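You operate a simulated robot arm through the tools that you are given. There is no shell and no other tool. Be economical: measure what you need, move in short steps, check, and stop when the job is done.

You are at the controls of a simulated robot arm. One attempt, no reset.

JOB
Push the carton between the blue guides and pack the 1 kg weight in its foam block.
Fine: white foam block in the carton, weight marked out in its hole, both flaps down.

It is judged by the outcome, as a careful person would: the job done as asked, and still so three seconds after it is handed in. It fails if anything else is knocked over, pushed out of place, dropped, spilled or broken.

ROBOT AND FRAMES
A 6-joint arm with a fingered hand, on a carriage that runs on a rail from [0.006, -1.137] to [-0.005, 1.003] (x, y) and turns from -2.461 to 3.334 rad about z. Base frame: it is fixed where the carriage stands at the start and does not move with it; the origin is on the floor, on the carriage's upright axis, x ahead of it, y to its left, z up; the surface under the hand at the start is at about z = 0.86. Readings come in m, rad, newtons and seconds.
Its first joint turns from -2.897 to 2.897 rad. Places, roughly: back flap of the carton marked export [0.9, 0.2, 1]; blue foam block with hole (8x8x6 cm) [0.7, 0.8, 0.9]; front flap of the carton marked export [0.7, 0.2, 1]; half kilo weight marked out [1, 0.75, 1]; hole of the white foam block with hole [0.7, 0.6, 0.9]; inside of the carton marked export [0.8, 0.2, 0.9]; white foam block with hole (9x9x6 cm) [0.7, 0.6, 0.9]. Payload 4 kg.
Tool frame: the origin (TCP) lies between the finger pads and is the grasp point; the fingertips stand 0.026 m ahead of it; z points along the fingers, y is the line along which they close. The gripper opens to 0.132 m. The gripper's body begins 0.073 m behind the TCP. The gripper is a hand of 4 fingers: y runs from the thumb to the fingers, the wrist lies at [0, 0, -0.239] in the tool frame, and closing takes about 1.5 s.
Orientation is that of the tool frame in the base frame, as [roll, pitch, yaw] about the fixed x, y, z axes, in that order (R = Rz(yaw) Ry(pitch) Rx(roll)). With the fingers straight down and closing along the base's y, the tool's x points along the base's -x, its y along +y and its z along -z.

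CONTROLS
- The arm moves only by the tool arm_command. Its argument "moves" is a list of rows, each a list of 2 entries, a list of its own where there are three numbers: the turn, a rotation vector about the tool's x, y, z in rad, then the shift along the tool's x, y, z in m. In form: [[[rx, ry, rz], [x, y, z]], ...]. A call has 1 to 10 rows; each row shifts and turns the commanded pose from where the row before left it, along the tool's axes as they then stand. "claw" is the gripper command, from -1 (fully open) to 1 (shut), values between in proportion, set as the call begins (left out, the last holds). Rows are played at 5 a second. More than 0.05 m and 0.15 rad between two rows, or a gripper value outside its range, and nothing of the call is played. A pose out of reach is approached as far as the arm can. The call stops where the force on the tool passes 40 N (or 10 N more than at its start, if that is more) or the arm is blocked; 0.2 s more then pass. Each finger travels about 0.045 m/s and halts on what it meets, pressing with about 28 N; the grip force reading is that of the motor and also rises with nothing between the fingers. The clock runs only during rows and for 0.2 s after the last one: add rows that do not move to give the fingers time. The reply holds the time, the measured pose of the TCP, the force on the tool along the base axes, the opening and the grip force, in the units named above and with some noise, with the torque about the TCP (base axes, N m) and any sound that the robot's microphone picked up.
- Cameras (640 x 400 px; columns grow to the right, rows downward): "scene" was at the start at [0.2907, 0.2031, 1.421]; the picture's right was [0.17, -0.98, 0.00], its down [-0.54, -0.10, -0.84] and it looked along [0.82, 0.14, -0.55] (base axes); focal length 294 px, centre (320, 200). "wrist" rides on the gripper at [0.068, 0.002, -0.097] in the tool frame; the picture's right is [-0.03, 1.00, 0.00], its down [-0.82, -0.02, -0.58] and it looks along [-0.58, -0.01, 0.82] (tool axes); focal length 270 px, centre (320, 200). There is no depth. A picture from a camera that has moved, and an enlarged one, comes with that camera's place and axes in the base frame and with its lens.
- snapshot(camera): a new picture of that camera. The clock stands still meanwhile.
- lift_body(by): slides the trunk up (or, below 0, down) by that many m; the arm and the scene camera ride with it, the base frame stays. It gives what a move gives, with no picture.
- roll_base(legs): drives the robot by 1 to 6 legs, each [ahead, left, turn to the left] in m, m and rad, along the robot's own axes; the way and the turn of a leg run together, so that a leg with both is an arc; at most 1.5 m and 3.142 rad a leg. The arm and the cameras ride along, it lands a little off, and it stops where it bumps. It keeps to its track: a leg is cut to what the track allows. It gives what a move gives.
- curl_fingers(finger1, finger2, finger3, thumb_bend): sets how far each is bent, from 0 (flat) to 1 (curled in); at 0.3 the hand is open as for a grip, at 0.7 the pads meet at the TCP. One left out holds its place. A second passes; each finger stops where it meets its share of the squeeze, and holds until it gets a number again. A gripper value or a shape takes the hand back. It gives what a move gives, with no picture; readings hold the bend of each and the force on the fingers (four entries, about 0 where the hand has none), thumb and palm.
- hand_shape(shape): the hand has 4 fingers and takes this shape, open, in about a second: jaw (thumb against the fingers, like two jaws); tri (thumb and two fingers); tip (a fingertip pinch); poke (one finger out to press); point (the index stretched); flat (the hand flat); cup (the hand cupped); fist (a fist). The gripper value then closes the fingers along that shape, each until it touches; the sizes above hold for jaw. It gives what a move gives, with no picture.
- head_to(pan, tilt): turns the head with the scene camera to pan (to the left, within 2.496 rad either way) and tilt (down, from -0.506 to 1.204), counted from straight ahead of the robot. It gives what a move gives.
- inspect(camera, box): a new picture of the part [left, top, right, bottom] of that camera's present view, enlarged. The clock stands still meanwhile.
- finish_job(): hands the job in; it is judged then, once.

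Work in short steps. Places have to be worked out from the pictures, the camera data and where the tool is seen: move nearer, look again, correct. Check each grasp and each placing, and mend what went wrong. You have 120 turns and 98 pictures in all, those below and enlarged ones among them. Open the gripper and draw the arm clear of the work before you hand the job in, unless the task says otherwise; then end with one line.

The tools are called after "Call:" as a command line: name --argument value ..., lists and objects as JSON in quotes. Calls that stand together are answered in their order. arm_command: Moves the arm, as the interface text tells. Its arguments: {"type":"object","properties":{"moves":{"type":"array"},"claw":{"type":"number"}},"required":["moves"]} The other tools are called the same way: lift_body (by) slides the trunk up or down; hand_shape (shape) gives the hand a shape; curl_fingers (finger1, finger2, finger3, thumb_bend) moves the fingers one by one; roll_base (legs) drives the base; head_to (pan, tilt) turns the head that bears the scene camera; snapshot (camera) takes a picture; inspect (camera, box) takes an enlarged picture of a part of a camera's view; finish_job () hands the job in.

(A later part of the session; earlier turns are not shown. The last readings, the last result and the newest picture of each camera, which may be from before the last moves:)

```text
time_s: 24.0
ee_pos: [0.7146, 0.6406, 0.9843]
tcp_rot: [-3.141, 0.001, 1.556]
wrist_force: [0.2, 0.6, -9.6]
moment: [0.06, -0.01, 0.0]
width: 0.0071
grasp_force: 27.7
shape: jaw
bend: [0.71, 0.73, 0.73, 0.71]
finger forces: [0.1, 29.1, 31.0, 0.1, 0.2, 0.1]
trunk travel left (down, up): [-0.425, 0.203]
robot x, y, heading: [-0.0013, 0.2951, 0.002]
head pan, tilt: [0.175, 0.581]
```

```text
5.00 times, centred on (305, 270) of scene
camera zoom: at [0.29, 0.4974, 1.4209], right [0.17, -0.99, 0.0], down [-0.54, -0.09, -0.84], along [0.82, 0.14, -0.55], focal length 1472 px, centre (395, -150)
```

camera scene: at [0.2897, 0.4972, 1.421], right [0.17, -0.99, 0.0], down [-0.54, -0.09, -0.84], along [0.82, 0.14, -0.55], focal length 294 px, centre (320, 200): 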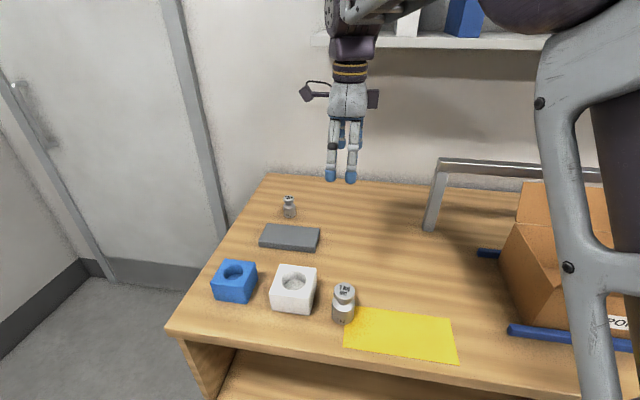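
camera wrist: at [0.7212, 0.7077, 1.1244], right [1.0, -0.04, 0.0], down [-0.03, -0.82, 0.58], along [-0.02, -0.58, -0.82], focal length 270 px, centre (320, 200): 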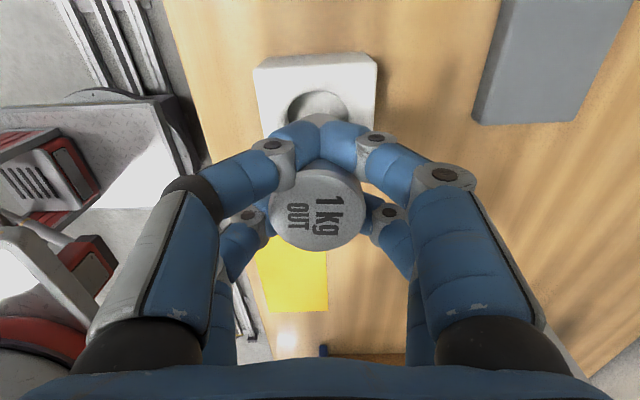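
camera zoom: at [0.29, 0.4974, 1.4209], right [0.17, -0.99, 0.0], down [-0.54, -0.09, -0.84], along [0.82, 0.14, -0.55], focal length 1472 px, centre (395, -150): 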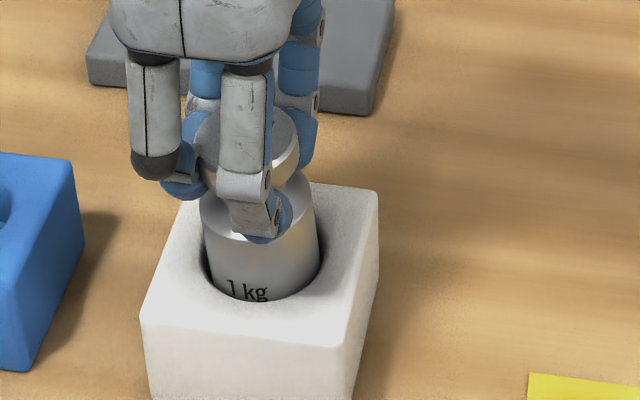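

It is entering the hole with no contact force. I'll keep lowering in small steps.

Call:
arm_command --moves '[[[0, 0, 0], [0, 0, 0.004]], [[0, 0, 0], [0, 0, 0.004]], [[0, 0, 0], [0, 0, 0.004]], [[0, 0, 0], [0, 0, 0]]]'

Call:
inspect --camera "scene" --box '[260, 230, 350, 310]'

Call:
inspect --camera "wrist" --box '[240, 80, 400, 180]'

```text
time_s: 25.0
ee_pos: [0.7164, 0.6414, 0.9724]
tcp_rot: [3.141, -0.001, 1.556]
wrist_force: [-0.1, -0.3, -9.6]
moment: [0.03, -0.01, -0.03]
width: 0.0067
grasp_force: 27.9
shape: jaw
bend: [0.71, 0.73, 0.73, 0.71]
finger forces: [0.0, 29.2, 31.1, 0.0, 0.1, 0.0]
trunk travel left (down, up): [-0.425, 0.203]
robot x, y, heading: [-0.0056, 0.2965, -0.002]
head pan, tilt: [0.175, 0.581]
```

```text
5.00 times, centred on (305, 270) of scene
camera zoom: at [0.29, 0.4974, 1.4209], right [0.17, -0.99, 0.0], down [-0.54, -0.09, -0.84], along [0.82, 0.14, -0.55], focal length 1472 px, centre (395, -150)
```

zoom: 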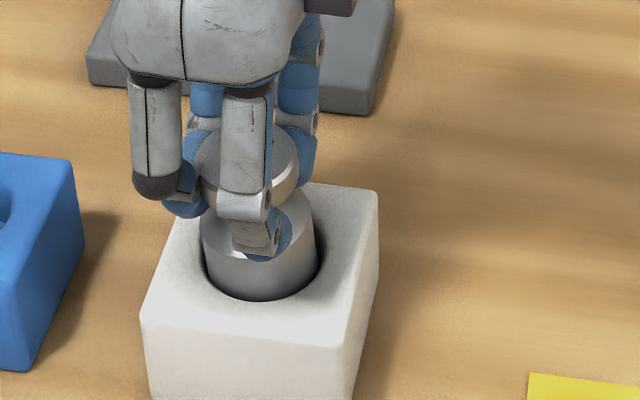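

```text
4.00 times, centred on (320, 130) of wrist
camera zoom: at [0.7184, 0.7098, 1.0693], right [1.0, -0.04, 0.0], down [-0.03, -0.82, 0.58], along [-0.02, -0.58, -0.82], focal length 1081 px, centre (320, 480)
```

zoom: 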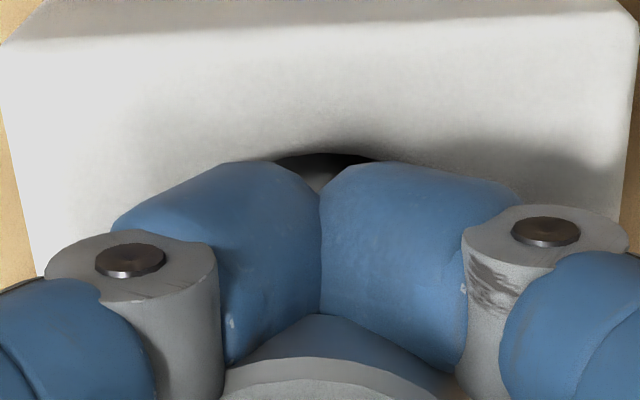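

It is still hanging free and about 2 cm in. I'll continue down.

Call:
arm_command --moves '[[[0, 0, 0], [0, 0, 0.004]], [[0, 0, 0], [0, 0, 0.004]], [[0, 0, 0], [0, 0, 0.003]], [[0, 0, 0], [0, 0, 0.003]], [[0, 0, 0], [0, 0, 0]]]'

Call:
inspect --camera "scene" --box '[260, 230, 350, 310]'

```text
time_s: 26.0
ee_pos: [0.718, 0.6397, 0.9649]
tcp_rot: [3.137, -0.001, 1.554]
wrist_force: [-5.2, -8.7, 17.4]
moment: [-0.25, 0.43, 0.1]
width: 0.0082
grasp_force: 28.1
shape: jaw
bend: [0.71, 0.74, 0.75, 0.71]
finger forces: [0.0, 39.6, 47.9, 0.1, 0.1, 0.0]
trunk travel left (down, up): [-0.425, 0.203]
robot x, y, heading: [-0.0029, 0.2972, -0.005]
head pan, tilt: [0.175, 0.581]
stopped in row 4: the force on the tool passed its limit at 44 N (the readings are from after the stop); the commanded pose is now the measured one
```

```text
5.00 times, centred on (305, 270) of scene
camera zoom: at [0.2892, 0.4959, 1.4213], right [0.17, -0.99, 0.0], down [-0.54, -0.09, -0.84], along [0.82, 0.14, -0.55], focal length 1472 px, centre (395, -150)
```

zoom: 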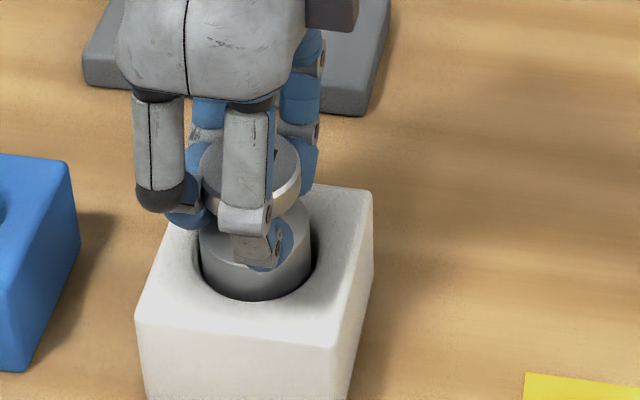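

Contact came at TCP z=0.965, which matches the hole's visible depth of about 3 cm, so the base is on the bottom. I'll ease up 3 mm and open the hand slowly.

Call:
arm_command --moves '[[[0, 0, 0], [0, 0, -0.003]], [[0, 0, 0], [0, 0, 0]]]'

Call:
inspect --camera "wrist" --box '[220, 80, 420, 260]'

```text
time_s: 26.6
ee_pos: [0.7179, 0.6405, 0.9645]
tcp_rot: [3.136, -0.003, 1.552]
wrist_force: [-1.7, -1.1, -6.6]
moment: [0.02, 0.16, 0.02]
width: 0.0081
grasp_force: 28.1
shape: jaw
bend: [0.71, 0.74, 0.75, 0.71]
finger forces: [0.1, 33.8, 40.7, 0.0, 0.0, 0.0]
trunk travel left (down, up): [-0.425, 0.203]
robot x, y, heading: [-0.0028, 0.2931, -0.006]
head pan, tilt: [0.175, 0.581]
```

```text
2.22 times, centred on (320, 170) of wrist
camera zoom: at [0.72, 0.709, 1.0622], right [1.0, -0.04, 0.0], down [-0.04, -0.82, 0.58], along [-0.02, -0.58, -0.82], focal length 601 px, centre (320, 267)
```

zoom: 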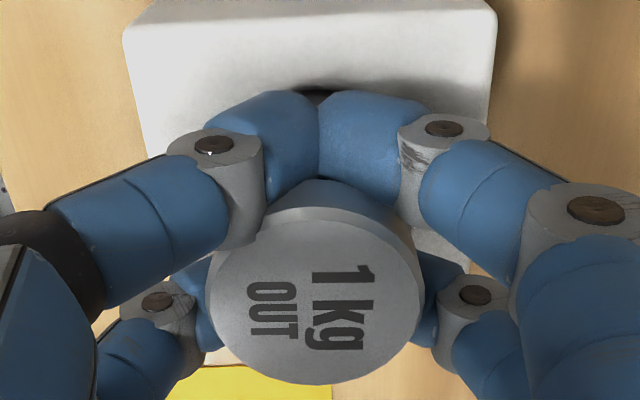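

It is resting nearly on the bottom. I'll lower 1 mm and open to a moderate width.

Call:
arm_command --moves '[[[0, 0, 0], [0, 0, 0.0015]], [[0, 0, 0], [0, 0, 0]], [[0, 0, 0], [0, 0, 0]], [[0, 0, 0], [0, 0, 0]], [[0, 0, 0], [0, 0, 0]], [[0, 0, 0], [0, 0, 0]]]' --claw -0.3

Call:
snapshot --camera "wrist"

Call:
inspect --camera "scene" --box '[260, 230, 350, 310]'

```text
time_s: 28.0
ee_pos: [0.719, 0.6405, 0.9657]
tcp_rot: [3.139, -0.002, 1.553]
wrist_force: [0.4, -0.1, 0.2]
moment: [0.0, 0.0, -0.01]
width: 0.0856
grasp_force: 0.0
shape: jaw
bend: [0.7, 0.7, 0.7, 0.64]
finger forces: [0.0, 0.1, 0.0, 0.0, 0.0, 0.0]
trunk travel left (down, up): [-0.425, 0.203]
robot x, y, heading: [0.0019, 0.2973, -0.005]
head pan, tilt: [0.175, 0.581]
```

```text
53 pictures are left
camera wrist: at [0.7206, 0.709, 1.062], right [1.0, -0.04, 0.0], down [-0.04, -0.82, 0.58], along [-0.02, -0.58, -0.82], focal length 270 px, centre (320, 200)
```

wrist: 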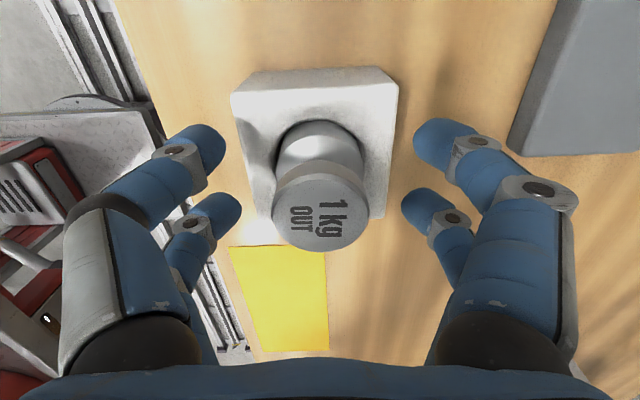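

```text
5.00 times, centred on (305, 270) of scene
camera zoom: at [0.2899, 0.4967, 1.421], right [0.17, -0.99, 0.0], down [-0.54, -0.09, -0.84], along [0.82, 0.14, -0.55], focal length 1472 px, centre (395, -150)
```

zoom: 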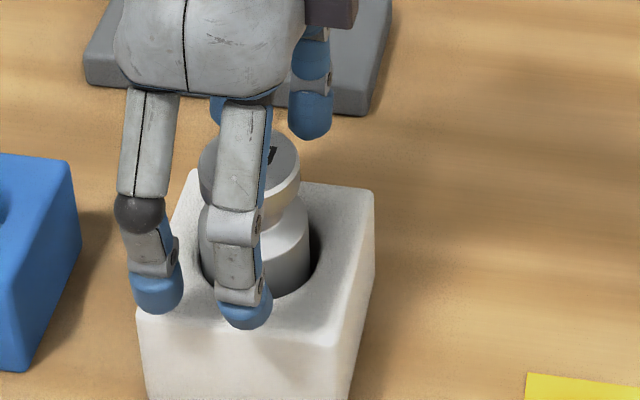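

The weight stands free in its hole with its knob top at z≈0.977. Next I'll open wider, line up with the foam and lower to z≈0.913 to grasp it, with the palm about 1 cm above the knob.

Call:
arm_command --moves '[[[0, 0, 0], [0, 0, 0]], [[0, 0, 0], [0, 0, 0]], [[0, 0, 0], [0, 0, 0]], [[0, 0, -0.04], [-0.004, -0.001, 0]], [[0, 0, 0], [0, 0, 0.015]], [[0, 0, 0], [0, 0, 0.015]], [[0, 0, 0], [0, 0, 0.012]], [[0, 0, 0], [0, 0, 0.01]], [[0, 0, 0], [0, 0, 0]]]' --claw -1

Call:
snapshot --camera "wrist"

Call:
inspect --camera "scene" --box '[230, 210, 370, 330]'

```text
time_s: 30.0
ee_pos: [0.7194, 0.6365, 0.9123]
tcp_rot: [3.136, -0.001, 1.593]
wrist_force: [0.3, -0.1, -0.4]
moment: [0.0, -0.02, 0.01]
width: 0.1318
grasp_force: 0.0
shape: jaw
bend: [0.3, 0.3, 0.3, 0.3]
finger forces: [0.0, 0.0, 0.0, 0.1, 0.1, 0.0]
trunk travel left (down, up): [-0.425, 0.203]
robot x, y, heading: [-0.0016, 0.2924, -0.002]
head pan, tilt: [0.175, 0.581]
```

```text
51 pictures are left
camera wrist: at [0.7173, 0.7039, 1.0093], right [1.0, 0.0, 0.0], down [0.0, -0.82, 0.58], along [0.0, -0.58, -0.82], focal length 270 px, centre (320, 200)
```

wrist: 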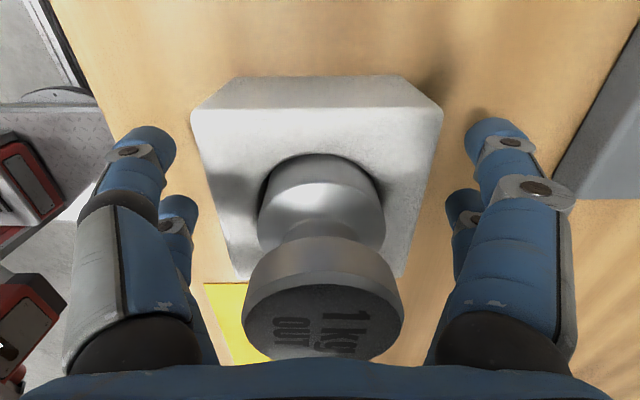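

```text
3.33 times, centred on (300, 270) of scene
camera zoom: at [0.2899, 0.4967, 1.421], right [0.17, -0.99, 0.0], down [-0.54, -0.09, -0.84], along [0.82, 0.14, -0.55], focal length 981 px, centre (387, -33)
```

zoom: 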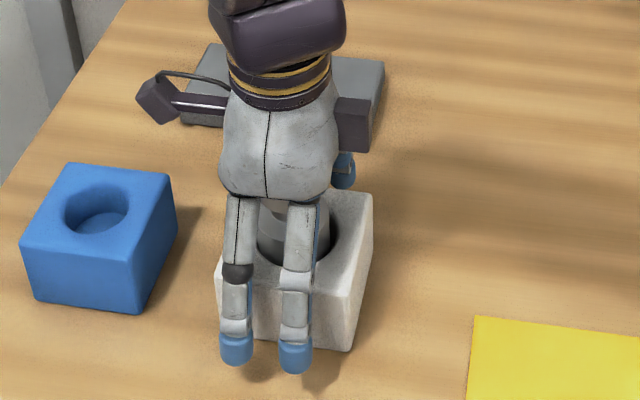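

The foam is squarely between the digits. I'll shift 4 mm to its centre and close.

Call:
arm_command --moves '[[[0, 0, 0], [-0.004, 0, 0]], [[0, 0, 0], [0, 0, 0]], [[0, 0, 0], [0, 0, 0]], [[0, 0, 0], [0, 0, 0]], [[0, 0, 0], [0, 0, 0]], [[0, 0, 0], [0, 0, 0]], [[0, 0, 0], [0, 0, 0]]]' --claw 1

Call:
snapshot --camera "wrist"

```text
time_s: 31.6
ee_pos: [0.7168, 0.632, 0.9119]
tcp_rot: [3.137, -0.003, 1.595]
wrist_force: [-2.6, 0.5, -1.4]
moment: [-0.02, 0.03, 0.01]
width: 0.0816
grasp_force: 27.9
shape: jaw
bend: [0.71, 0.71, 0.71, 0.72]
finger forces: [25.0, 25.0, 25.2, 0.0, 26.6, 0.0]
trunk travel left (down, up): [-0.425, 0.203]
robot x, y, heading: [-0.001, 0.2917, -0.003]
head pan, tilt: [0.175, 0.581]
```

```text
49 pictures are left
camera wrist: at [0.7169, 0.7007, 1.0089], right [1.0, 0.0, 0.0], down [0.0, -0.82, 0.58], along [0.0, -0.58, -0.82], focal length 270 px, centre (320, 200)
```

wrist: 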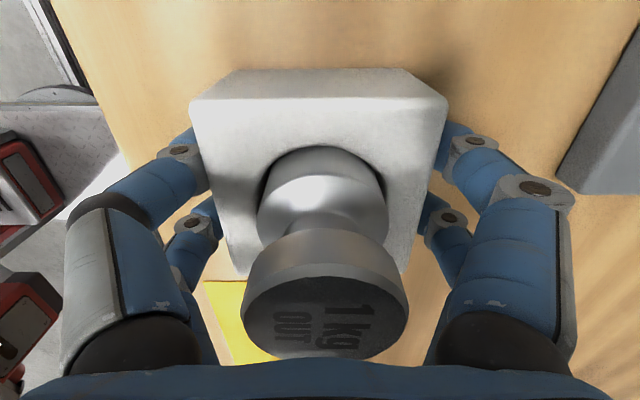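

The grip is firm and even at about 25 N per digit. I'll lift a little and check that the weight comes up with the foam.

Call:
arm_command --moves '[[[0, 0, 0], [0, 0, -0.01]], [[0, 0, 0], [0, 0, -0.015]], [[0, 0, 0], [0, 0, -0.015]], [[0, 0, 0], [0, 0, 0]], [[0, 0, 0], [0, 0, 0]]]'

Call:
inspect --camera "scene" --box '[230, 190, 370, 330]'

```text
time_s: 32.8
ee_pos: [0.7164, 0.632, 0.9535]
tcp_rot: [3.139, -0.001, 1.595]
wrist_force: [-0.2, -0.7, -10.4]
moment: [-0.02, 0.02, -0.01]
width: 0.0817
grasp_force: 27.7
shape: jaw
bend: [0.71, 0.71, 0.71, 0.71]
finger forces: [25.8, 25.7, 25.1, 0.0, 26.5, 0.0]
trunk travel left (down, up): [-0.425, 0.203]
robot x, y, heading: [-0.0018, 0.2953, -0.005]
head pan, tilt: [0.175, 0.581]
```

```text
2.86 times, centred on (300, 260) of scene
camera zoom: at [0.2903, 0.4968, 1.4209], right [0.17, -0.99, 0.0], down [-0.54, -0.09, -0.84], along [0.82, 0.14, -0.55], focal length 841 px, centre (377, 29)
```

zoom: 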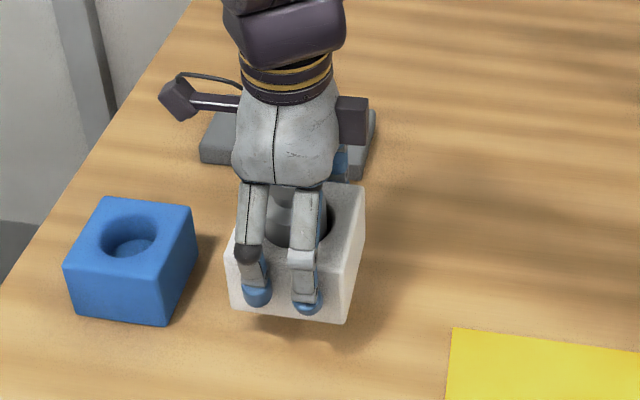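

Foam and weight are lifted together (10.4 N) and level. I'll raise to about 1.18 and turn the hand back 90° so it closes along y, which gives the digits more room in the carton.

Call:
arm_command --moves '[[[0, 0, 0], [0, 0, -0.03]], [[0, 0, 0], [0, 0, -0.04]], [[0, 0, 0], [0, 0, -0.04]], [[0, 0, 0], [0, 0, -0.04]], [[0, 0, 0], [0, 0, -0.04]], [[0, 0, 0], [0, 0, -0.035]], [[0, 0, 0], [0, 0, 0]]]'

Call:
arm_command --moves '[[[0, 0, -0.1], [0, 0, 0]], [[0, 0, -0.12], [0, 0, 0]], [[0, 0, -0.12], [0, 0, 0]], [[0, 0, -0.12], [0, 0, 0]], [[0, 0, -0.12], [0, 0, 0]], [[0, 0, -0.12], [0, 0, 0]], [[0, 0, -0.12], [0, 0, 0]], [[0, 0, -0.12], [0, 0, 0]], [[0, 0, -0.12], [0, 0, 0]], [[0, 0, -0.12], [0, 0, 0]]]'

Call:
arm_command --moves '[[[0, 0, -0.12], [0, 0, 0]], [[0, 0, -0.12], [0, 0, 0]], [[0, 0, -0.12], [0, 0, 0]], [[0, 0, 0], [0, 0, 0]]]'

Call:
snapshot --camera "scene"

```text
time_s: 34.4
ee_pos: [0.7146, 0.6351, 1.175]
tcp_rot: [3.139, -0.003, 1.594]
wrist_force: [-0.4, -1.0, -10.0]
moment: [-0.03, 0.01, 0.0]
width: 0.0817
grasp_force: 27.9
shape: jaw
bend: [0.71, 0.71, 0.71, 0.71]
finger forces: [25.7, 25.7, 25.0, 0.0, 26.5, 0.0]
trunk travel left (down, up): [-0.425, 0.203]
robot x, y, heading: [-0.0053, 0.2929, -0.002]
head pan, tilt: [0.175, 0.581]
```

```text
time_s: 36.6
ee_pos: [0.7158, 0.6328, 1.1766]
tcp_rot: [3.137, 0.004, 2.774]
wrist_force: [-0.3, 0.2, -9.4]
moment: [-0.02, -0.04, -0.03]
width: 0.0817
grasp_force: 28.4
shape: jaw
bend: [0.71, 0.71, 0.71, 0.71]
finger forces: [25.8, 25.9, 25.2, 0.1, 26.7, 0.0]
trunk travel left (down, up): [-0.425, 0.203]
robot x, y, heading: [-0.0033, 0.2991, -0.006]
head pan, tilt: [0.175, 0.581]
```

```text
time_s: 37.6
ee_pos: [0.716, 0.6322, 1.1773]
tcp_rot: [3.14, 0.002, 3.137]
wrist_force: [0.3, -0.6, -9.2]
moment: [0.02, -0.03, -0.03]
width: 0.0817
grasp_force: 27.4
shape: jaw
bend: [0.71, 0.71, 0.71, 0.71]
finger forces: [25.8, 26.0, 25.2, 0.0, 26.6, 0.0]
trunk travel left (down, up): [-0.425, 0.203]
robot x, y, heading: [-0.0006, 0.2966, -0.005]
head pan, tilt: [0.175, 0.581]
```

```text
47 pictures are left
camera scene: at [0.2903, 0.4968, 1.4209], right [0.17, -0.99, 0.0], down [-0.54, -0.09, -0.84], along [0.82, 0.14, -0.55], focal length 294 px, centre (320, 200)
```

scene: 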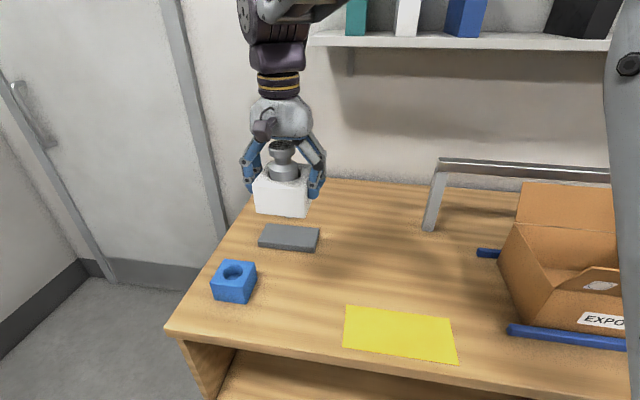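

The load is stable. I'll roll the base about 0.58 m to the right, so the arm reaches the carton from its right side and the scene camera keeps a clear view.

Call:
roll_base --legs '[[0, -0.3, 0], [0, -0.28, 0]]'

Call:
snapshot --camera "scene"

Call:
snapshot --camera "wrist"

```text
time_s: 41.2
ee_pos: [0.721, 0.0508, 1.1761]
tcp_rot: [3.141, 0.003, 3.135]
wrist_force: [-0.9, 1.4, -9.6]
moment: [-0.01, -0.02, 0.03]
width: 0.0817
grasp_force: 27.8
shape: jaw
bend: [0.71, 0.71, 0.71, 0.71]
finger forces: [26.0, 26.1, 25.3, 0.1, 26.7, 0.0]
trunk travel left (down, up): [-0.425, 0.203]
robot x, y, heading: [0.0003, -0.2834, -0.006]
head pan, tilt: [0.175, 0.581]
```

```text
46 pictures are left
camera scene: at [0.2934, -0.0845, 1.4209], right [0.17, -0.99, 0.0], down [-0.54, -0.09, -0.84], along [0.82, 0.14, -0.55], focal length 294 px, centre (320, 200)
```

scene: 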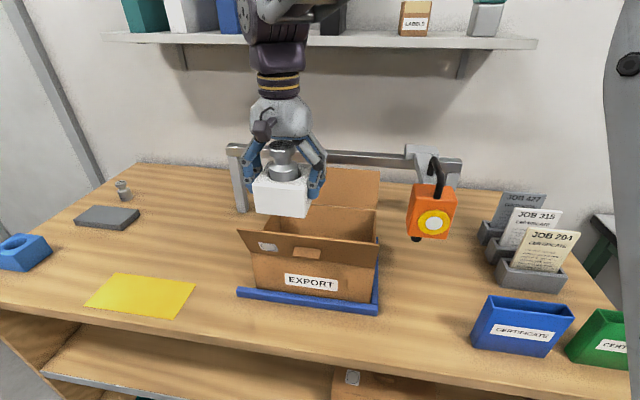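

```text
45 pictures are left
camera wrist: at [0.6504, 0.053, 1.2731], right [0.03, 1.0, 0.0], down [0.81, -0.03, 0.58], along [0.58, -0.02, -0.81], focal length 270 px, centre (320, 200)
```

wrist: 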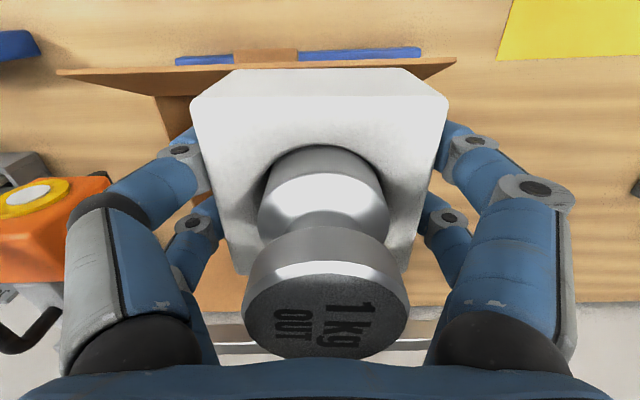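

There's a clear view of the open carton now. I'll move the load over its centre (≈0.835, 0.008).

Call:
arm_command --moves '[[[0, 0, 0], [-0.03, -0.011, 0]], [[0, 0, 0], [-0.03, -0.011, 0]], [[0, 0, 0], [-0.03, -0.011, 0]], [[0, 0, 0], [-0.024, -0.01, 0]], [[0, 0, 0], [0, 0, 0]]]'

Call:
snapshot --camera "scene"

Call:
snapshot --camera "wrist"

```text
time_s: 42.4
ee_pos: [0.8336, 0.0057, 1.1769]
tcp_rot: [3.139, 0.004, 3.134]
wrist_force: [0.3, 0.0, -9.8]
moment: [-0.01, -0.04, 0.01]
width: 0.0819
grasp_force: 28.3
shape: jaw
bend: [0.71, 0.71, 0.71, 0.71]
finger forces: [26.0, 25.9, 25.2, 0.1, 26.6, 0.1]
trunk travel left (down, up): [-0.425, 0.203]
robot x, y, heading: [0.0006, -0.2862, -0.009]
head pan, tilt: [0.175, 0.581]
```

```text
44 pictures are left
camera scene: at [0.2935, -0.0845, 1.4209], right [0.17, -0.99, 0.0], down [-0.54, -0.09, -0.84], along [0.82, 0.14, -0.55], focal length 294 px, centre (320, 200)
```

scene: 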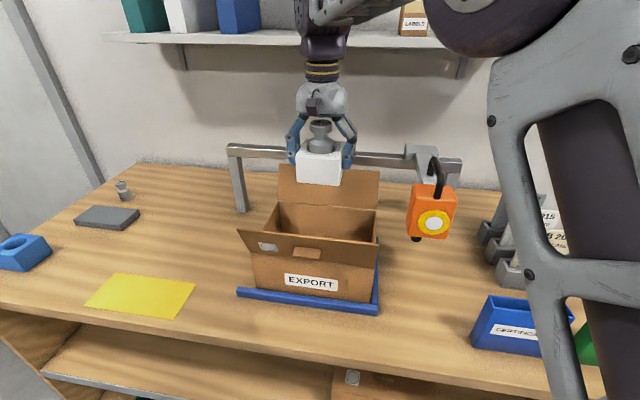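

```text
43 pictures are left
camera wrist: at [0.7648, 0.0089, 1.2735], right [0.03, 1.0, 0.0], down [0.81, -0.03, 0.58], along [0.58, -0.02, -0.81], focal length 270 px, centre (320, 200)
```

wrist: 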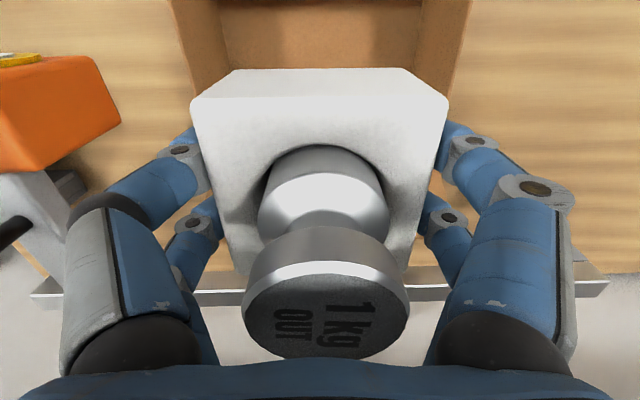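

The load is centred left-to-right. I'll descend to just above the rim and check front-to-back.

Call:
arm_command --moves '[[[0, 0, 0], [0, 0, 0.03]], [[0, 0, 0], [0, 0, 0.03]], [[0, 0, 0], [0, 0, 0.03]], [[0, 0, 0], [0, 0, 0.025]], [[0, 0, 0], [0, 0, 0]]]'

Call:
inspect --camera "scene" --box '[220, 100, 400, 320]'

Call:
snapshot --camera "wrist"

```text
time_s: 43.6
ee_pos: [0.8334, 0.0089, 1.0615]
tcp_rot: [3.14, 0.004, 3.134]
wrist_force: [0.3, 0.1, -10.1]
moment: [-0.01, -0.03, 0.03]
width: 0.0818
grasp_force: 27.7
shape: jaw
bend: [0.71, 0.71, 0.71, 0.71]
finger forces: [25.9, 25.9, 25.1, 0.0, 26.7, 0.0]
trunk travel left (down, up): [-0.425, 0.203]
robot x, y, heading: [0.0049, -0.2853, -0.008]
head pan, tilt: [0.175, 0.581]
```

```text
1.82 times, centred on (310, 210) of scene
camera zoom: at [0.2935, -0.0845, 1.4209], right [0.17, -0.99, 0.0], down [-0.54, -0.09, -0.84], along [0.82, 0.14, -0.55], focal length 535 px, centre (338, 182)
```

zoom: 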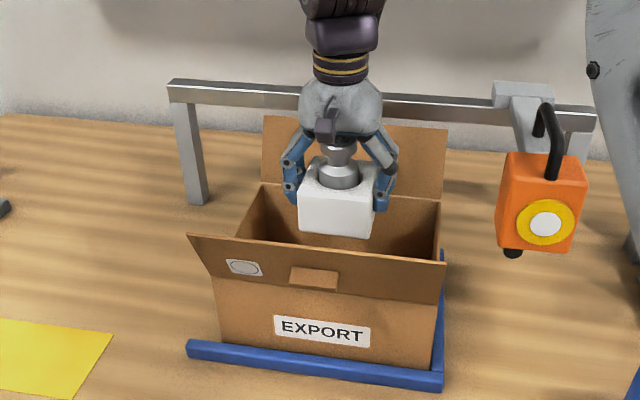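

```text
41 pictures are left
camera wrist: at [0.7643, 0.01, 1.1582], right [0.03, 1.0, 0.0], down [0.81, -0.03, 0.58], along [0.58, -0.02, -0.81], focal length 270 px, centre (320, 200)
```

wrist: 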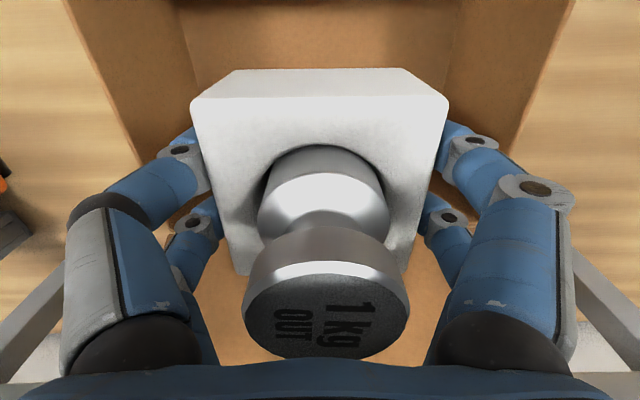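

The foam is well inside the opening on all sides. I'll lower it into the carton.

Call:
arm_command --moves '[[[0, 0, 0], [0, 0, 0.03]], [[0, 0, 0], [0, 0, 0.03]], [[0, 0, 0], [0, 0, 0.03]], [[0, 0, 0], [0, 0, 0.025]], [[0, 0, 0], [0, 0, 0.015]], [[0, 0, 0], [0, 0, 0]]]'

Call:
inspect --camera "scene" --box '[220, 100, 400, 320]'

```text
time_s: 45.0
ee_pos: [0.834, 0.0087, 0.9332]
tcp_rot: [3.141, 0.003, 3.135]
wrist_force: [0.2, 0.6, -9.7]
moment: [-0.03, -0.02, 0.02]
width: 0.0819
grasp_force: 28.4
shape: jaw
bend: [0.71, 0.71, 0.71, 0.71]
finger forces: [25.8, 25.9, 25.1, 0.0, 26.5, 0.0]
trunk travel left (down, up): [-0.425, 0.203]
robot x, y, heading: [0.0036, -0.285, -0.006]
head pan, tilt: [0.175, 0.581]
```

```text
1.82 times, centred on (310, 210) of scene
camera zoom: at [0.2935, -0.0845, 1.4209], right [0.17, -0.99, 0.0], down [-0.54, -0.09, -0.84], along [0.82, 0.14, -0.55], focal length 535 px, centre (338, 182)
```

zoom: 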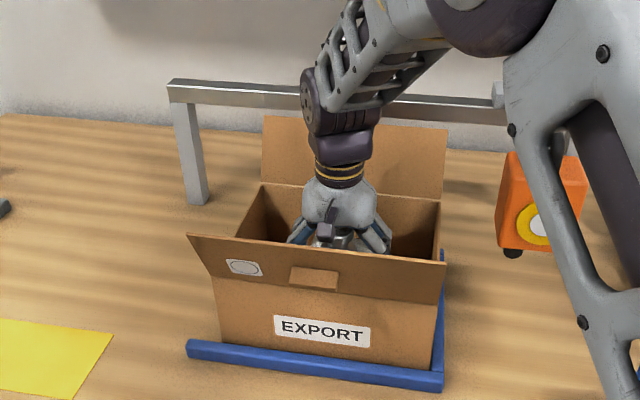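

It hangs free at about 2 cm above the floor. I'll use small steps until it touches down.

Call:
arm_command --moves '[[[0, 0, 0], [0, 0, 0.005]], [[0, 0, 0], [0, 0, 0.004]], [[0, 0, 0], [0, 0, 0.003]], [[0, 0, 0], [0, 0, 0.002]], [[0, 0, 0], [0, 0, 0]]]'

```text
time_s: 46.2
ee_pos: [0.8335, 0.0084, 0.9187]
tcp_rot: [3.139, 0.005, 3.134]
wrist_force: [-0.3, 0.4, -9.9]
moment: [-0.01, -0.03, 0.02]
width: 0.0817
grasp_force: 28.0
shape: jaw
bend: [0.71, 0.71, 0.71, 0.71]
finger forces: [25.8, 25.9, 25.1, 0.0, 26.7, 0.1]
trunk travel left (down, up): [-0.425, 0.203]
robot x, y, heading: [0.0023, -0.2846, 0.002]
head pan, tilt: [0.175, 0.581]
```

There's no touch yet, so I'll go a few millimetres more.

Call:
arm_command --moves '[[[0, 0, 0], [0, 0, 0.002]], [[0, 0, 0], [0, 0, 0.0015]], [[0, 0, 0], [0, 0, 0.0015]], [[0, 0, 0], [0, 0, 0]]]'

```text
time_s: 47.2
ee_pos: [0.8341, 0.0084, 0.9161]
tcp_rot: [3.139, 0.009, 3.136]
wrist_force: [-3.3, -2.2, 26.3]
moment: [-0.17, 0.2, -0.01]
width: 0.0814
grasp_force: 27.8
shape: jaw
bend: [0.71, 0.71, 0.71, 0.72]
finger forces: [26.8, 26.5, 26.5, 0.0, 28.8, 0.0]
trunk travel left (down, up): [-0.425, 0.203]
robot x, y, heading: [0.0039, -0.2865, -0.005]
head pan, tilt: [0.175, 0.581]
```

It touched down at TCP z=0.916, as expected for the carton floor. I'll ease off and open the hand.

Call:
arm_command --moves '[[[0, 0, 0], [0, 0, -0.0025]], [[0, 0, 0], [0, 0, 0]]]'

Call:
arm_command --moves '[[[0, 0, 0], [0, 0, 0]], [[0, 0, 0], [0, 0, 0]], [[0, 0, 0], [0, 0, 0]], [[0, 0, 0], [0, 0, 0]], [[0, 0, 0], [0, 0, 0]]]' --claw -0.8

Call:
snapshot --camera "wrist"

```text
time_s: 47.8
ee_pos: [0.8344, 0.0072, 0.9149]
tcp_rot: [3.141, 0.004, 3.136]
wrist_force: [2.7, -0.9, 15.8]
moment: [-0.03, 0.04, -0.01]
width: 0.0811
grasp_force: 28.4
shape: jaw
bend: [0.71, 0.71, 0.71, 0.72]
finger forces: [27.4, 26.8, 26.4, 0.1, 28.5, 0.1]
trunk travel left (down, up): [-0.425, 0.203]
robot x, y, heading: [-0.0012, -0.2865, -0.007]
head pan, tilt: [0.175, 0.581]
```

```text
time_s: 49.0
ee_pos: [0.8343, 0.0073, 0.9163]
tcp_rot: [3.139, 0.004, 3.136]
wrist_force: [-0.5, 0.2, 0.7]
moment: [-0.01, -0.01, 0.03]
width: 0.1187
grasp_force: 0.0
shape: jaw
bend: [0.48, 0.48, 0.48, 0.33]
finger forces: [0.0, 0.0, 0.0, 0.0, 0.0, 0.0]
trunk travel left (down, up): [-0.425, 0.203]
robot x, y, heading: [-0.0005, -0.2868, -0.005]
head pan, tilt: [0.175, 0.581]
```

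```text
39 pictures are left
camera wrist: at [0.7649, 0.0105, 1.0123], right [0.03, 1.0, 0.0], down [0.81, -0.03, 0.58], along [0.58, -0.02, -0.81], focal length 270 px, centre (320, 200)
```

wrist: 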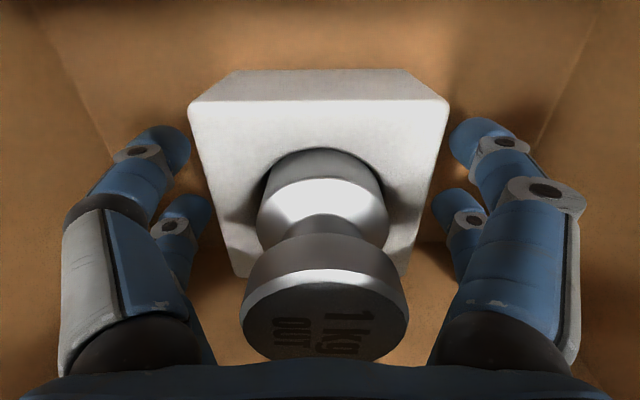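

The foam sits flat, with the weight upright and the digits free. I'll raise straight up out of the carton.

Call:
arm_command --moves '[[[0, 0, 0], [0, 0, -0.02]], [[0, 0, 0], [0, 0, -0.03]], [[0, 0, 0], [0, 0, -0.04]], [[0, 0, 0], [0, 0, -0.05]], [[0, 0, 0], [0, 0, -0.05]], [[0, 0, 0], [0, 0, -0.05]], [[0, 0, 0], [0, 0, -0.04]], [[0, 0, 0], [0, 0, 0]]]'

Call:
snapshot --camera "scene"

Call:
snapshot --camera "wrist"

```text
time_s: 50.8
ee_pos: [0.8337, 0.0058, 1.1928]
tcp_rot: [3.141, 0.003, 3.135]
wrist_force: [0.4, -0.2, 0.1]
moment: [-0.03, -0.03, -0.01]
width: 0.119
grasp_force: 0.1
shape: jaw
bend: [0.48, 0.48, 0.48, 0.33]
finger forces: [0.0, 0.1, 0.0, 0.1, 0.0, 0.0]
trunk travel left (down, up): [-0.425, 0.203]
robot x, y, heading: [-0.0015, -0.2838, -0.008]
head pan, tilt: [0.175, 0.581]
```

```text
38 pictures are left
camera scene: at [0.2932, -0.0847, 1.4209], right [0.17, -0.99, 0.0], down [-0.54, -0.09, -0.84], along [0.82, 0.14, -0.55], focal length 294 px, centre (320, 200)
```

scene: 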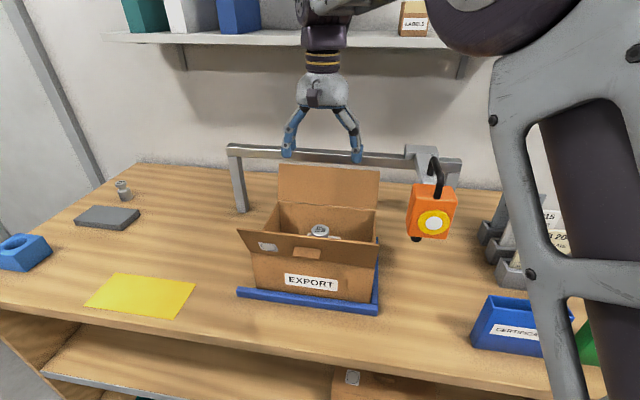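

```text
37 pictures are left
camera wrist: at [0.7653, 0.0079, 1.2882], right [0.03, 1.0, 0.0], down [0.81, -0.03, 0.58], along [0.58, -0.02, -0.81], focal length 270 px, centre (320, 200)
```

wrist: 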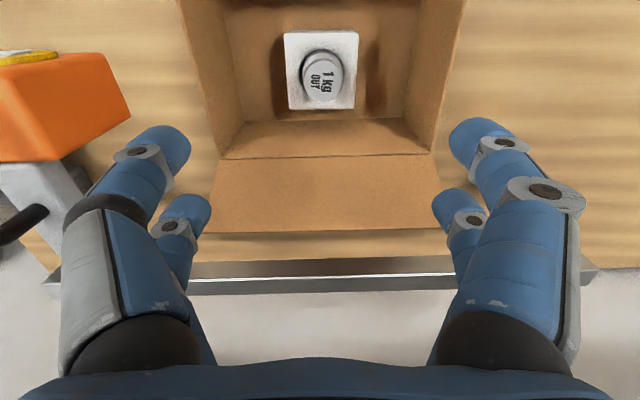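

The foam and weight are packed, and the knob is below the rim. The back flap leans slightly back, with a metal bar behind it. I'll turn the hand so its digits open along x, then hook the flap's rear with the far digits. First I'll roll the base 0.15 m left for reach and rotate.

Call:
roll_base --legs '[[0, 0.15, 0]]'

Call:
arm_command --moves '[[[0, 0, 0.14], [0, -0.015, 0]], [[0, 0, 0.14], [0, -0.015, 0]], [[0, 0, 0.14], [0, -0.015, 0]], [[0, 0, 0.14], [0, -0.015, 0]], [[0, 0, 0.14], [0, 0, 0]], [[0, 0, 0.14], [0, 0, 0]], [[0, 0, 0.14], [0, 0, 0]], [[0, 0, 0.14], [0, 0, 0]], [[0, 0, 0.14], [0, 0, 0]], [[0, 0, 0.14], [0, 0, 0]]]' --claw -1

Call:
arm_command --moves '[[[0, 0, 0.14], [0, 0, 0]], [[0, 0, 0.02], [0, 0, 0]], [[0, 0, 0], [0, 0, 0]]]'

Call:
snapshot --camera "wrist"

Call:
snapshot --camera "scene"

```text
time_s: 52.2
ee_pos: [0.8341, 0.1531, 1.1912]
tcp_rot: [3.14, 0.004, 3.131]
wrist_force: [0.1, -0.7, -0.2]
moment: [-0.03, 0.03, 0.0]
width: 0.1187
grasp_force: 0.0
shape: jaw
bend: [0.48, 0.48, 0.48, 0.33]
finger forces: [0.0, 0.1, 0.1, 0.0, 0.0, 0.0]
trunk travel left (down, up): [-0.425, 0.203]
robot x, y, heading: [0.0009, -0.1365, -0.008]
head pan, tilt: [0.175, 0.581]
```

```text
time_s: 54.4
ee_pos: [0.8205, 0.094, 1.1906]
tcp_rot: [3.136, -0.003, 1.731]
wrist_force: [0.6, -0.4, 0.0]
moment: [-0.01, -0.04, -0.01]
width: 0.1318
grasp_force: 0.1
shape: jaw
bend: [0.3, 0.3, 0.3, 0.3]
finger forces: [0.0, 0.0, 0.0, 0.1, 0.1, 0.0]
trunk travel left (down, up): [-0.425, 0.203]
robot x, y, heading: [0.0007, -0.1386, -0.001]
head pan, tilt: [0.175, 0.581]
```

```text
time_s: 55.2
ee_pos: [0.8209, 0.0946, 1.1918]
tcp_rot: [3.138, -0.001, 1.573]
wrist_force: [-1.0, 0.7, -0.3]
moment: [-0.02, -0.05, -0.03]
width: 0.1319
grasp_force: 0.1
shape: jaw
bend: [0.3, 0.3, 0.3, 0.3]
finger forces: [0.0, 0.0, 0.0, 0.1, 0.0, 0.0]
trunk travel left (down, up): [-0.425, 0.203]
robot x, y, heading: [0.0044, -0.1387, -0.009]
head pan, tilt: [0.175, 0.581]
```

```text
36 pictures are left
camera wrist: at [0.8211, 0.1622, 1.2881], right [1.0, -0.02, 0.0], down [-0.02, -0.82, 0.58], along [-0.01, -0.58, -0.82], focal length 270 px, centre (320, 200)
```

wrist: 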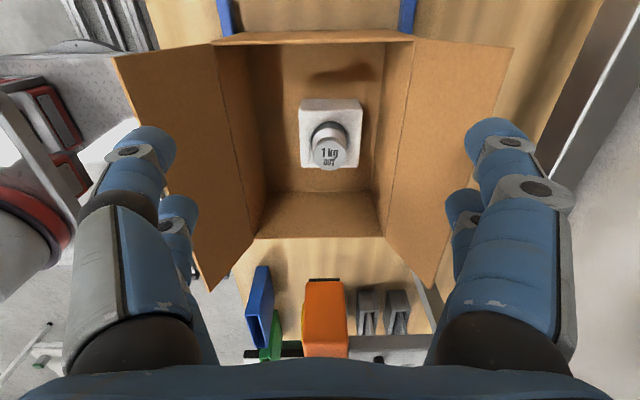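

```text
35 pictures are left
camera scene: at [0.2926, 0.063, 1.421], right [0.17, -0.99, 0.0], down [-0.54, -0.09, -0.84], along [0.82, 0.14, -0.55], focal length 294 px, centre (320, 200)
```

scene: 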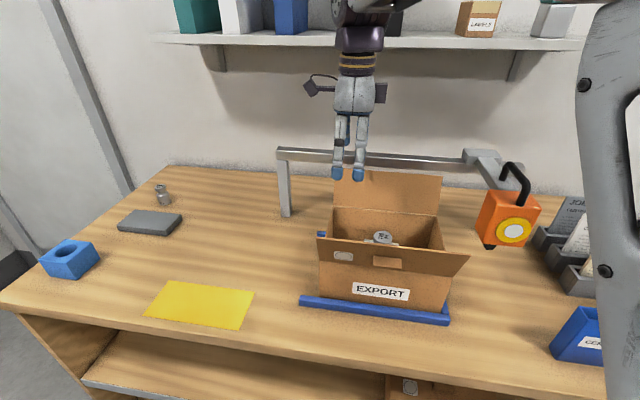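

The wrist view shows it clearly. The back flap leans back about 28°, with its free edge near x≈0.957, z≈1.07, and the bar is at x≈1.0–1.02. I'll bring the far digits over the gap, still above the flap edge, and check.

Call:
arm_command --moves '[[[0, 0, 0], [-0.02, 0.02, 0]], [[0, 0, 0], [-0.02, 0.02, 0]], [[0, 0, 0], [-0.02, 0.02, 0.01]], [[0, 0, 0], [-0.015, 0.024, 0.02]], [[0, 0, 0], [0, 0, 0.025]], [[0, 0, 0], [0, 0, 0]]]'

Call:
snapshot --camera "wrist"

Call:
inspect --camera "scene" --box '[270, 90, 480, 260]'

```text
time_s: 56.6
ee_pos: [0.9034, 0.0196, 1.1377]
tcp_rot: [3.136, -0.002, 1.571]
wrist_force: [-0.3, -0.1, -0.8]
moment: [0.01, 0.01, 0.0]
width: 0.1317
grasp_force: 0.0
shape: jaw
bend: [0.3, 0.3, 0.3, 0.3]
finger forces: [0.0, 0.0, 0.0, 0.0, 0.0, 0.1]
trunk travel left (down, up): [-0.425, 0.203]
robot x, y, heading: [0.0, -0.136, -0.004]
head pan, tilt: [0.175, 0.581]
```

```text
34 pictures are left
camera wrist: at [0.9045, 0.0876, 1.2347], right [1.0, -0.02, 0.0], down [-0.02, -0.82, 0.58], along [-0.01, -0.58, -0.82], focal length 270 px, centre (320, 200)
```

wrist: 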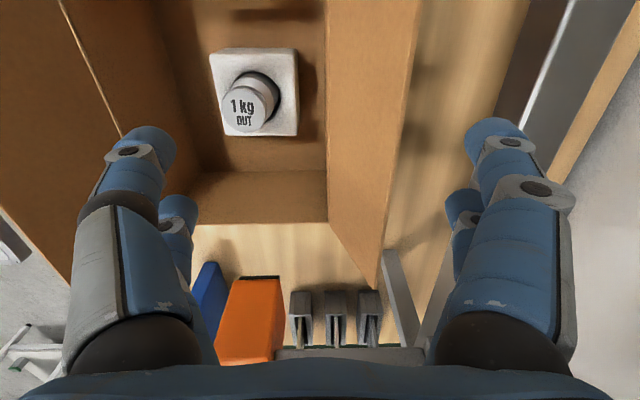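

```text
2.35 times, centred on (375, 175) of scene
camera zoom: at [0.2926, 0.063, 1.421], right [0.17, -0.99, 0.0], down [-0.54, -0.09, -0.84], along [0.82, 0.14, -0.55], focal length 692 px, centre (191, 259)
```

zoom: 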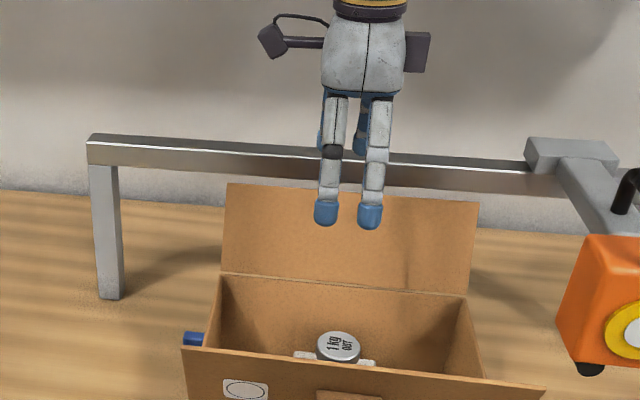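

The far digits (x≈0.972–1.004) sit between the flap edge (0.954) and the bar (1.02), with about 1.6 cm on each side. I'll lower them behind the flap.

Call:
arm_command --moves '[[[0, 0, 0], [0, 0, 0.02]], [[0, 0, 0], [0, 0, 0.02]], [[0, 0, 0], [0, 0, 0.02]], [[0, 0, 0], [0, 0, 0.008]], [[0, 0, 0], [0, 0, 0]]]'

Call:
snapshot --camera "wrist"

```text
time_s: 57.8
ee_pos: [0.9029, 0.021, 1.0692]
tcp_rot: [3.138, -0.002, 1.574]
wrist_force: [-0.1, 0.8, 0.7]
moment: [-0.01, 0.02, 0.03]
width: 0.1316
grasp_force: 0.1
shape: jaw
bend: [0.3, 0.3, 0.3, 0.3]
finger forces: [0.0, 0.0, 0.0, 0.0, 0.0, 0.0]
trunk travel left (down, up): [-0.425, 0.203]
robot x, y, heading: [0.0014, -0.1363, -0.005]
head pan, tilt: [0.175, 0.581]
```

```text
32 pictures are left
camera wrist: at [0.9046, 0.0893, 1.1667], right [1.0, -0.02, 0.0], down [-0.02, -0.82, 0.58], along [-0.01, -0.58, -0.82], focal length 270 px, centre (320, 200)
```

wrist: 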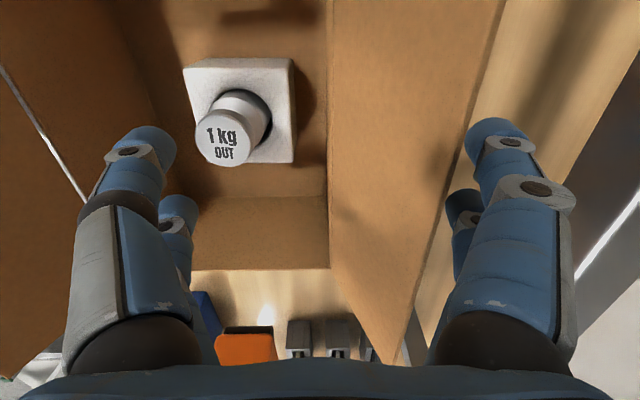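

The far digits are now behind the flap. I'll pull toward -x to swing it past vertical.

Call:
arm_command --moves '[[[0, 0, 0], [0, -0.02, 0]], [[0, 0, 0], [0, -0.02, 0]], [[0, 0, 0], [0, -0.02, 0]], [[0, 0, 0], [0, -0.02, 0]], [[0, 0, 0], [0, 0, 0]]]'

Call:
snapshot --camera "wrist"

Call:
inspect --camera "scene" --box '[270, 90, 480, 300]'

```text
time_s: 59.0
ee_pos: [0.8233, 0.0204, 1.0687]
tcp_rot: [3.138, -0.001, 1.573]
wrist_force: [1.0, 0.3, 0.0]
moment: [-0.03, 0.02, 0.01]
width: 0.1318
grasp_force: 0.1
shape: jaw
bend: [0.3, 0.3, 0.3, 0.3]
finger forces: [0.0, 0.0, 0.0, 0.0, 0.0, 0.0]
trunk travel left (down, up): [-0.425, 0.203]
robot x, y, heading: [0.0, -0.1344, -0.003]
head pan, tilt: [0.175, 0.581]
```

```text
31 pictures are left
camera wrist: at [0.8244, 0.0886, 1.1653], right [1.0, -0.02, 0.0], down [-0.02, -0.82, 0.58], along [-0.01, -0.58, -0.82], focal length 270 px, centre (320, 200)
```

wrist: 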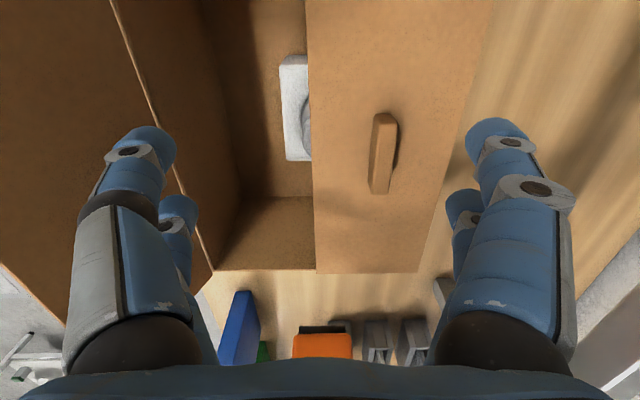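

```text
1.90 times, centred on (375, 195) of scene
camera zoom: at [0.2927, 0.063, 1.4209], right [0.17, -0.99, 0.0], down [-0.54, -0.09, -0.84], along [0.82, 0.14, -0.55], focal length 561 px, centre (215, 210)
```

zoom: 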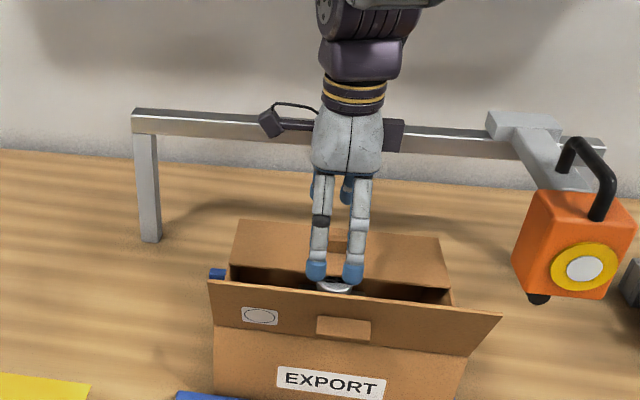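

The back flap swung over and now leans well forward into the carton, free of the digits. I'll raise the hand to look at where it settles.

Call:
arm_command --moves '[[[0, 0, 0], [0, 0, -0.03]], [[0, 0, 0], [0, 0, -0.04]], [[0, 0, 0], [0, 0, -0.04]], [[0, 0, 0], [0, 0, 0]]]'

Call:
snapshot --camera "wrist"

Call:
inspect --camera "scene" --box '[290, 150, 480, 330]'

```text
time_s: 60.0
ee_pos: [0.8247, 0.0236, 1.1792]
tcp_rot: [3.139, -0.001, 1.571]
wrist_force: [0.4, 0.7, 0.2]
moment: [-0.01, -0.01, 0.02]
width: 0.1317
grasp_force: 0.0
shape: jaw
bend: [0.3, 0.3, 0.3, 0.3]
finger forces: [0.0, 0.0, 0.0, 0.0, 0.1, 0.1]
trunk travel left (down, up): [-0.425, 0.203]
robot x, y, heading: [-0.0011, -0.1383, -0.009]
head pan, tilt: [0.175, 0.581]
```

```text
29 pictures are left
camera wrist: at [0.8251, 0.0916, 1.275], right [1.0, -0.02, 0.0], down [-0.02, -0.82, 0.58], along [-0.01, -0.58, -0.82], focal length 270 px, centre (320, 200)
```

wrist: 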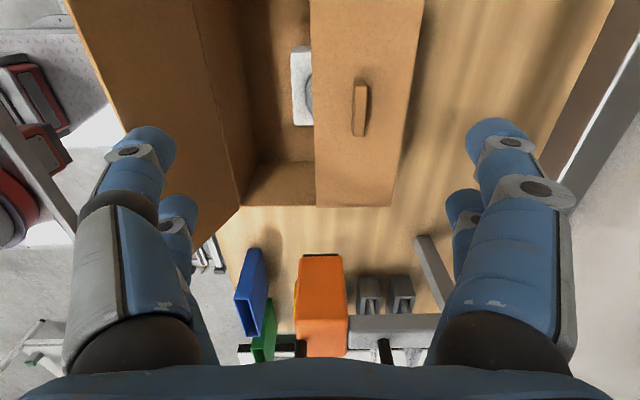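

```text
2.22 times, centred on (385, 240) of scene
camera zoom: at [0.2926, 0.063, 1.4209], right [0.17, -0.99, 0.0], down [-0.54, -0.09, -0.84], along [0.82, 0.14, -0.55], focal length 654 px, centre (176, 111)
```

zoom: 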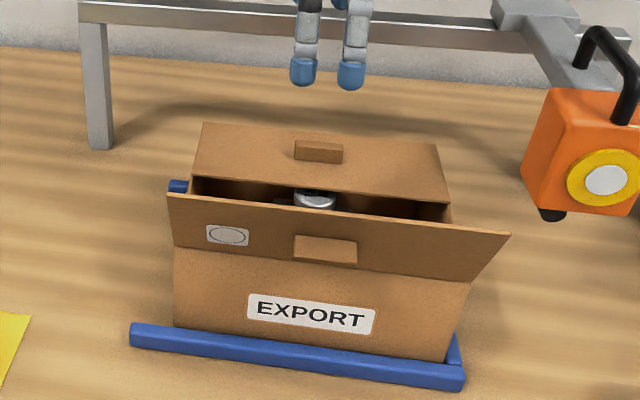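

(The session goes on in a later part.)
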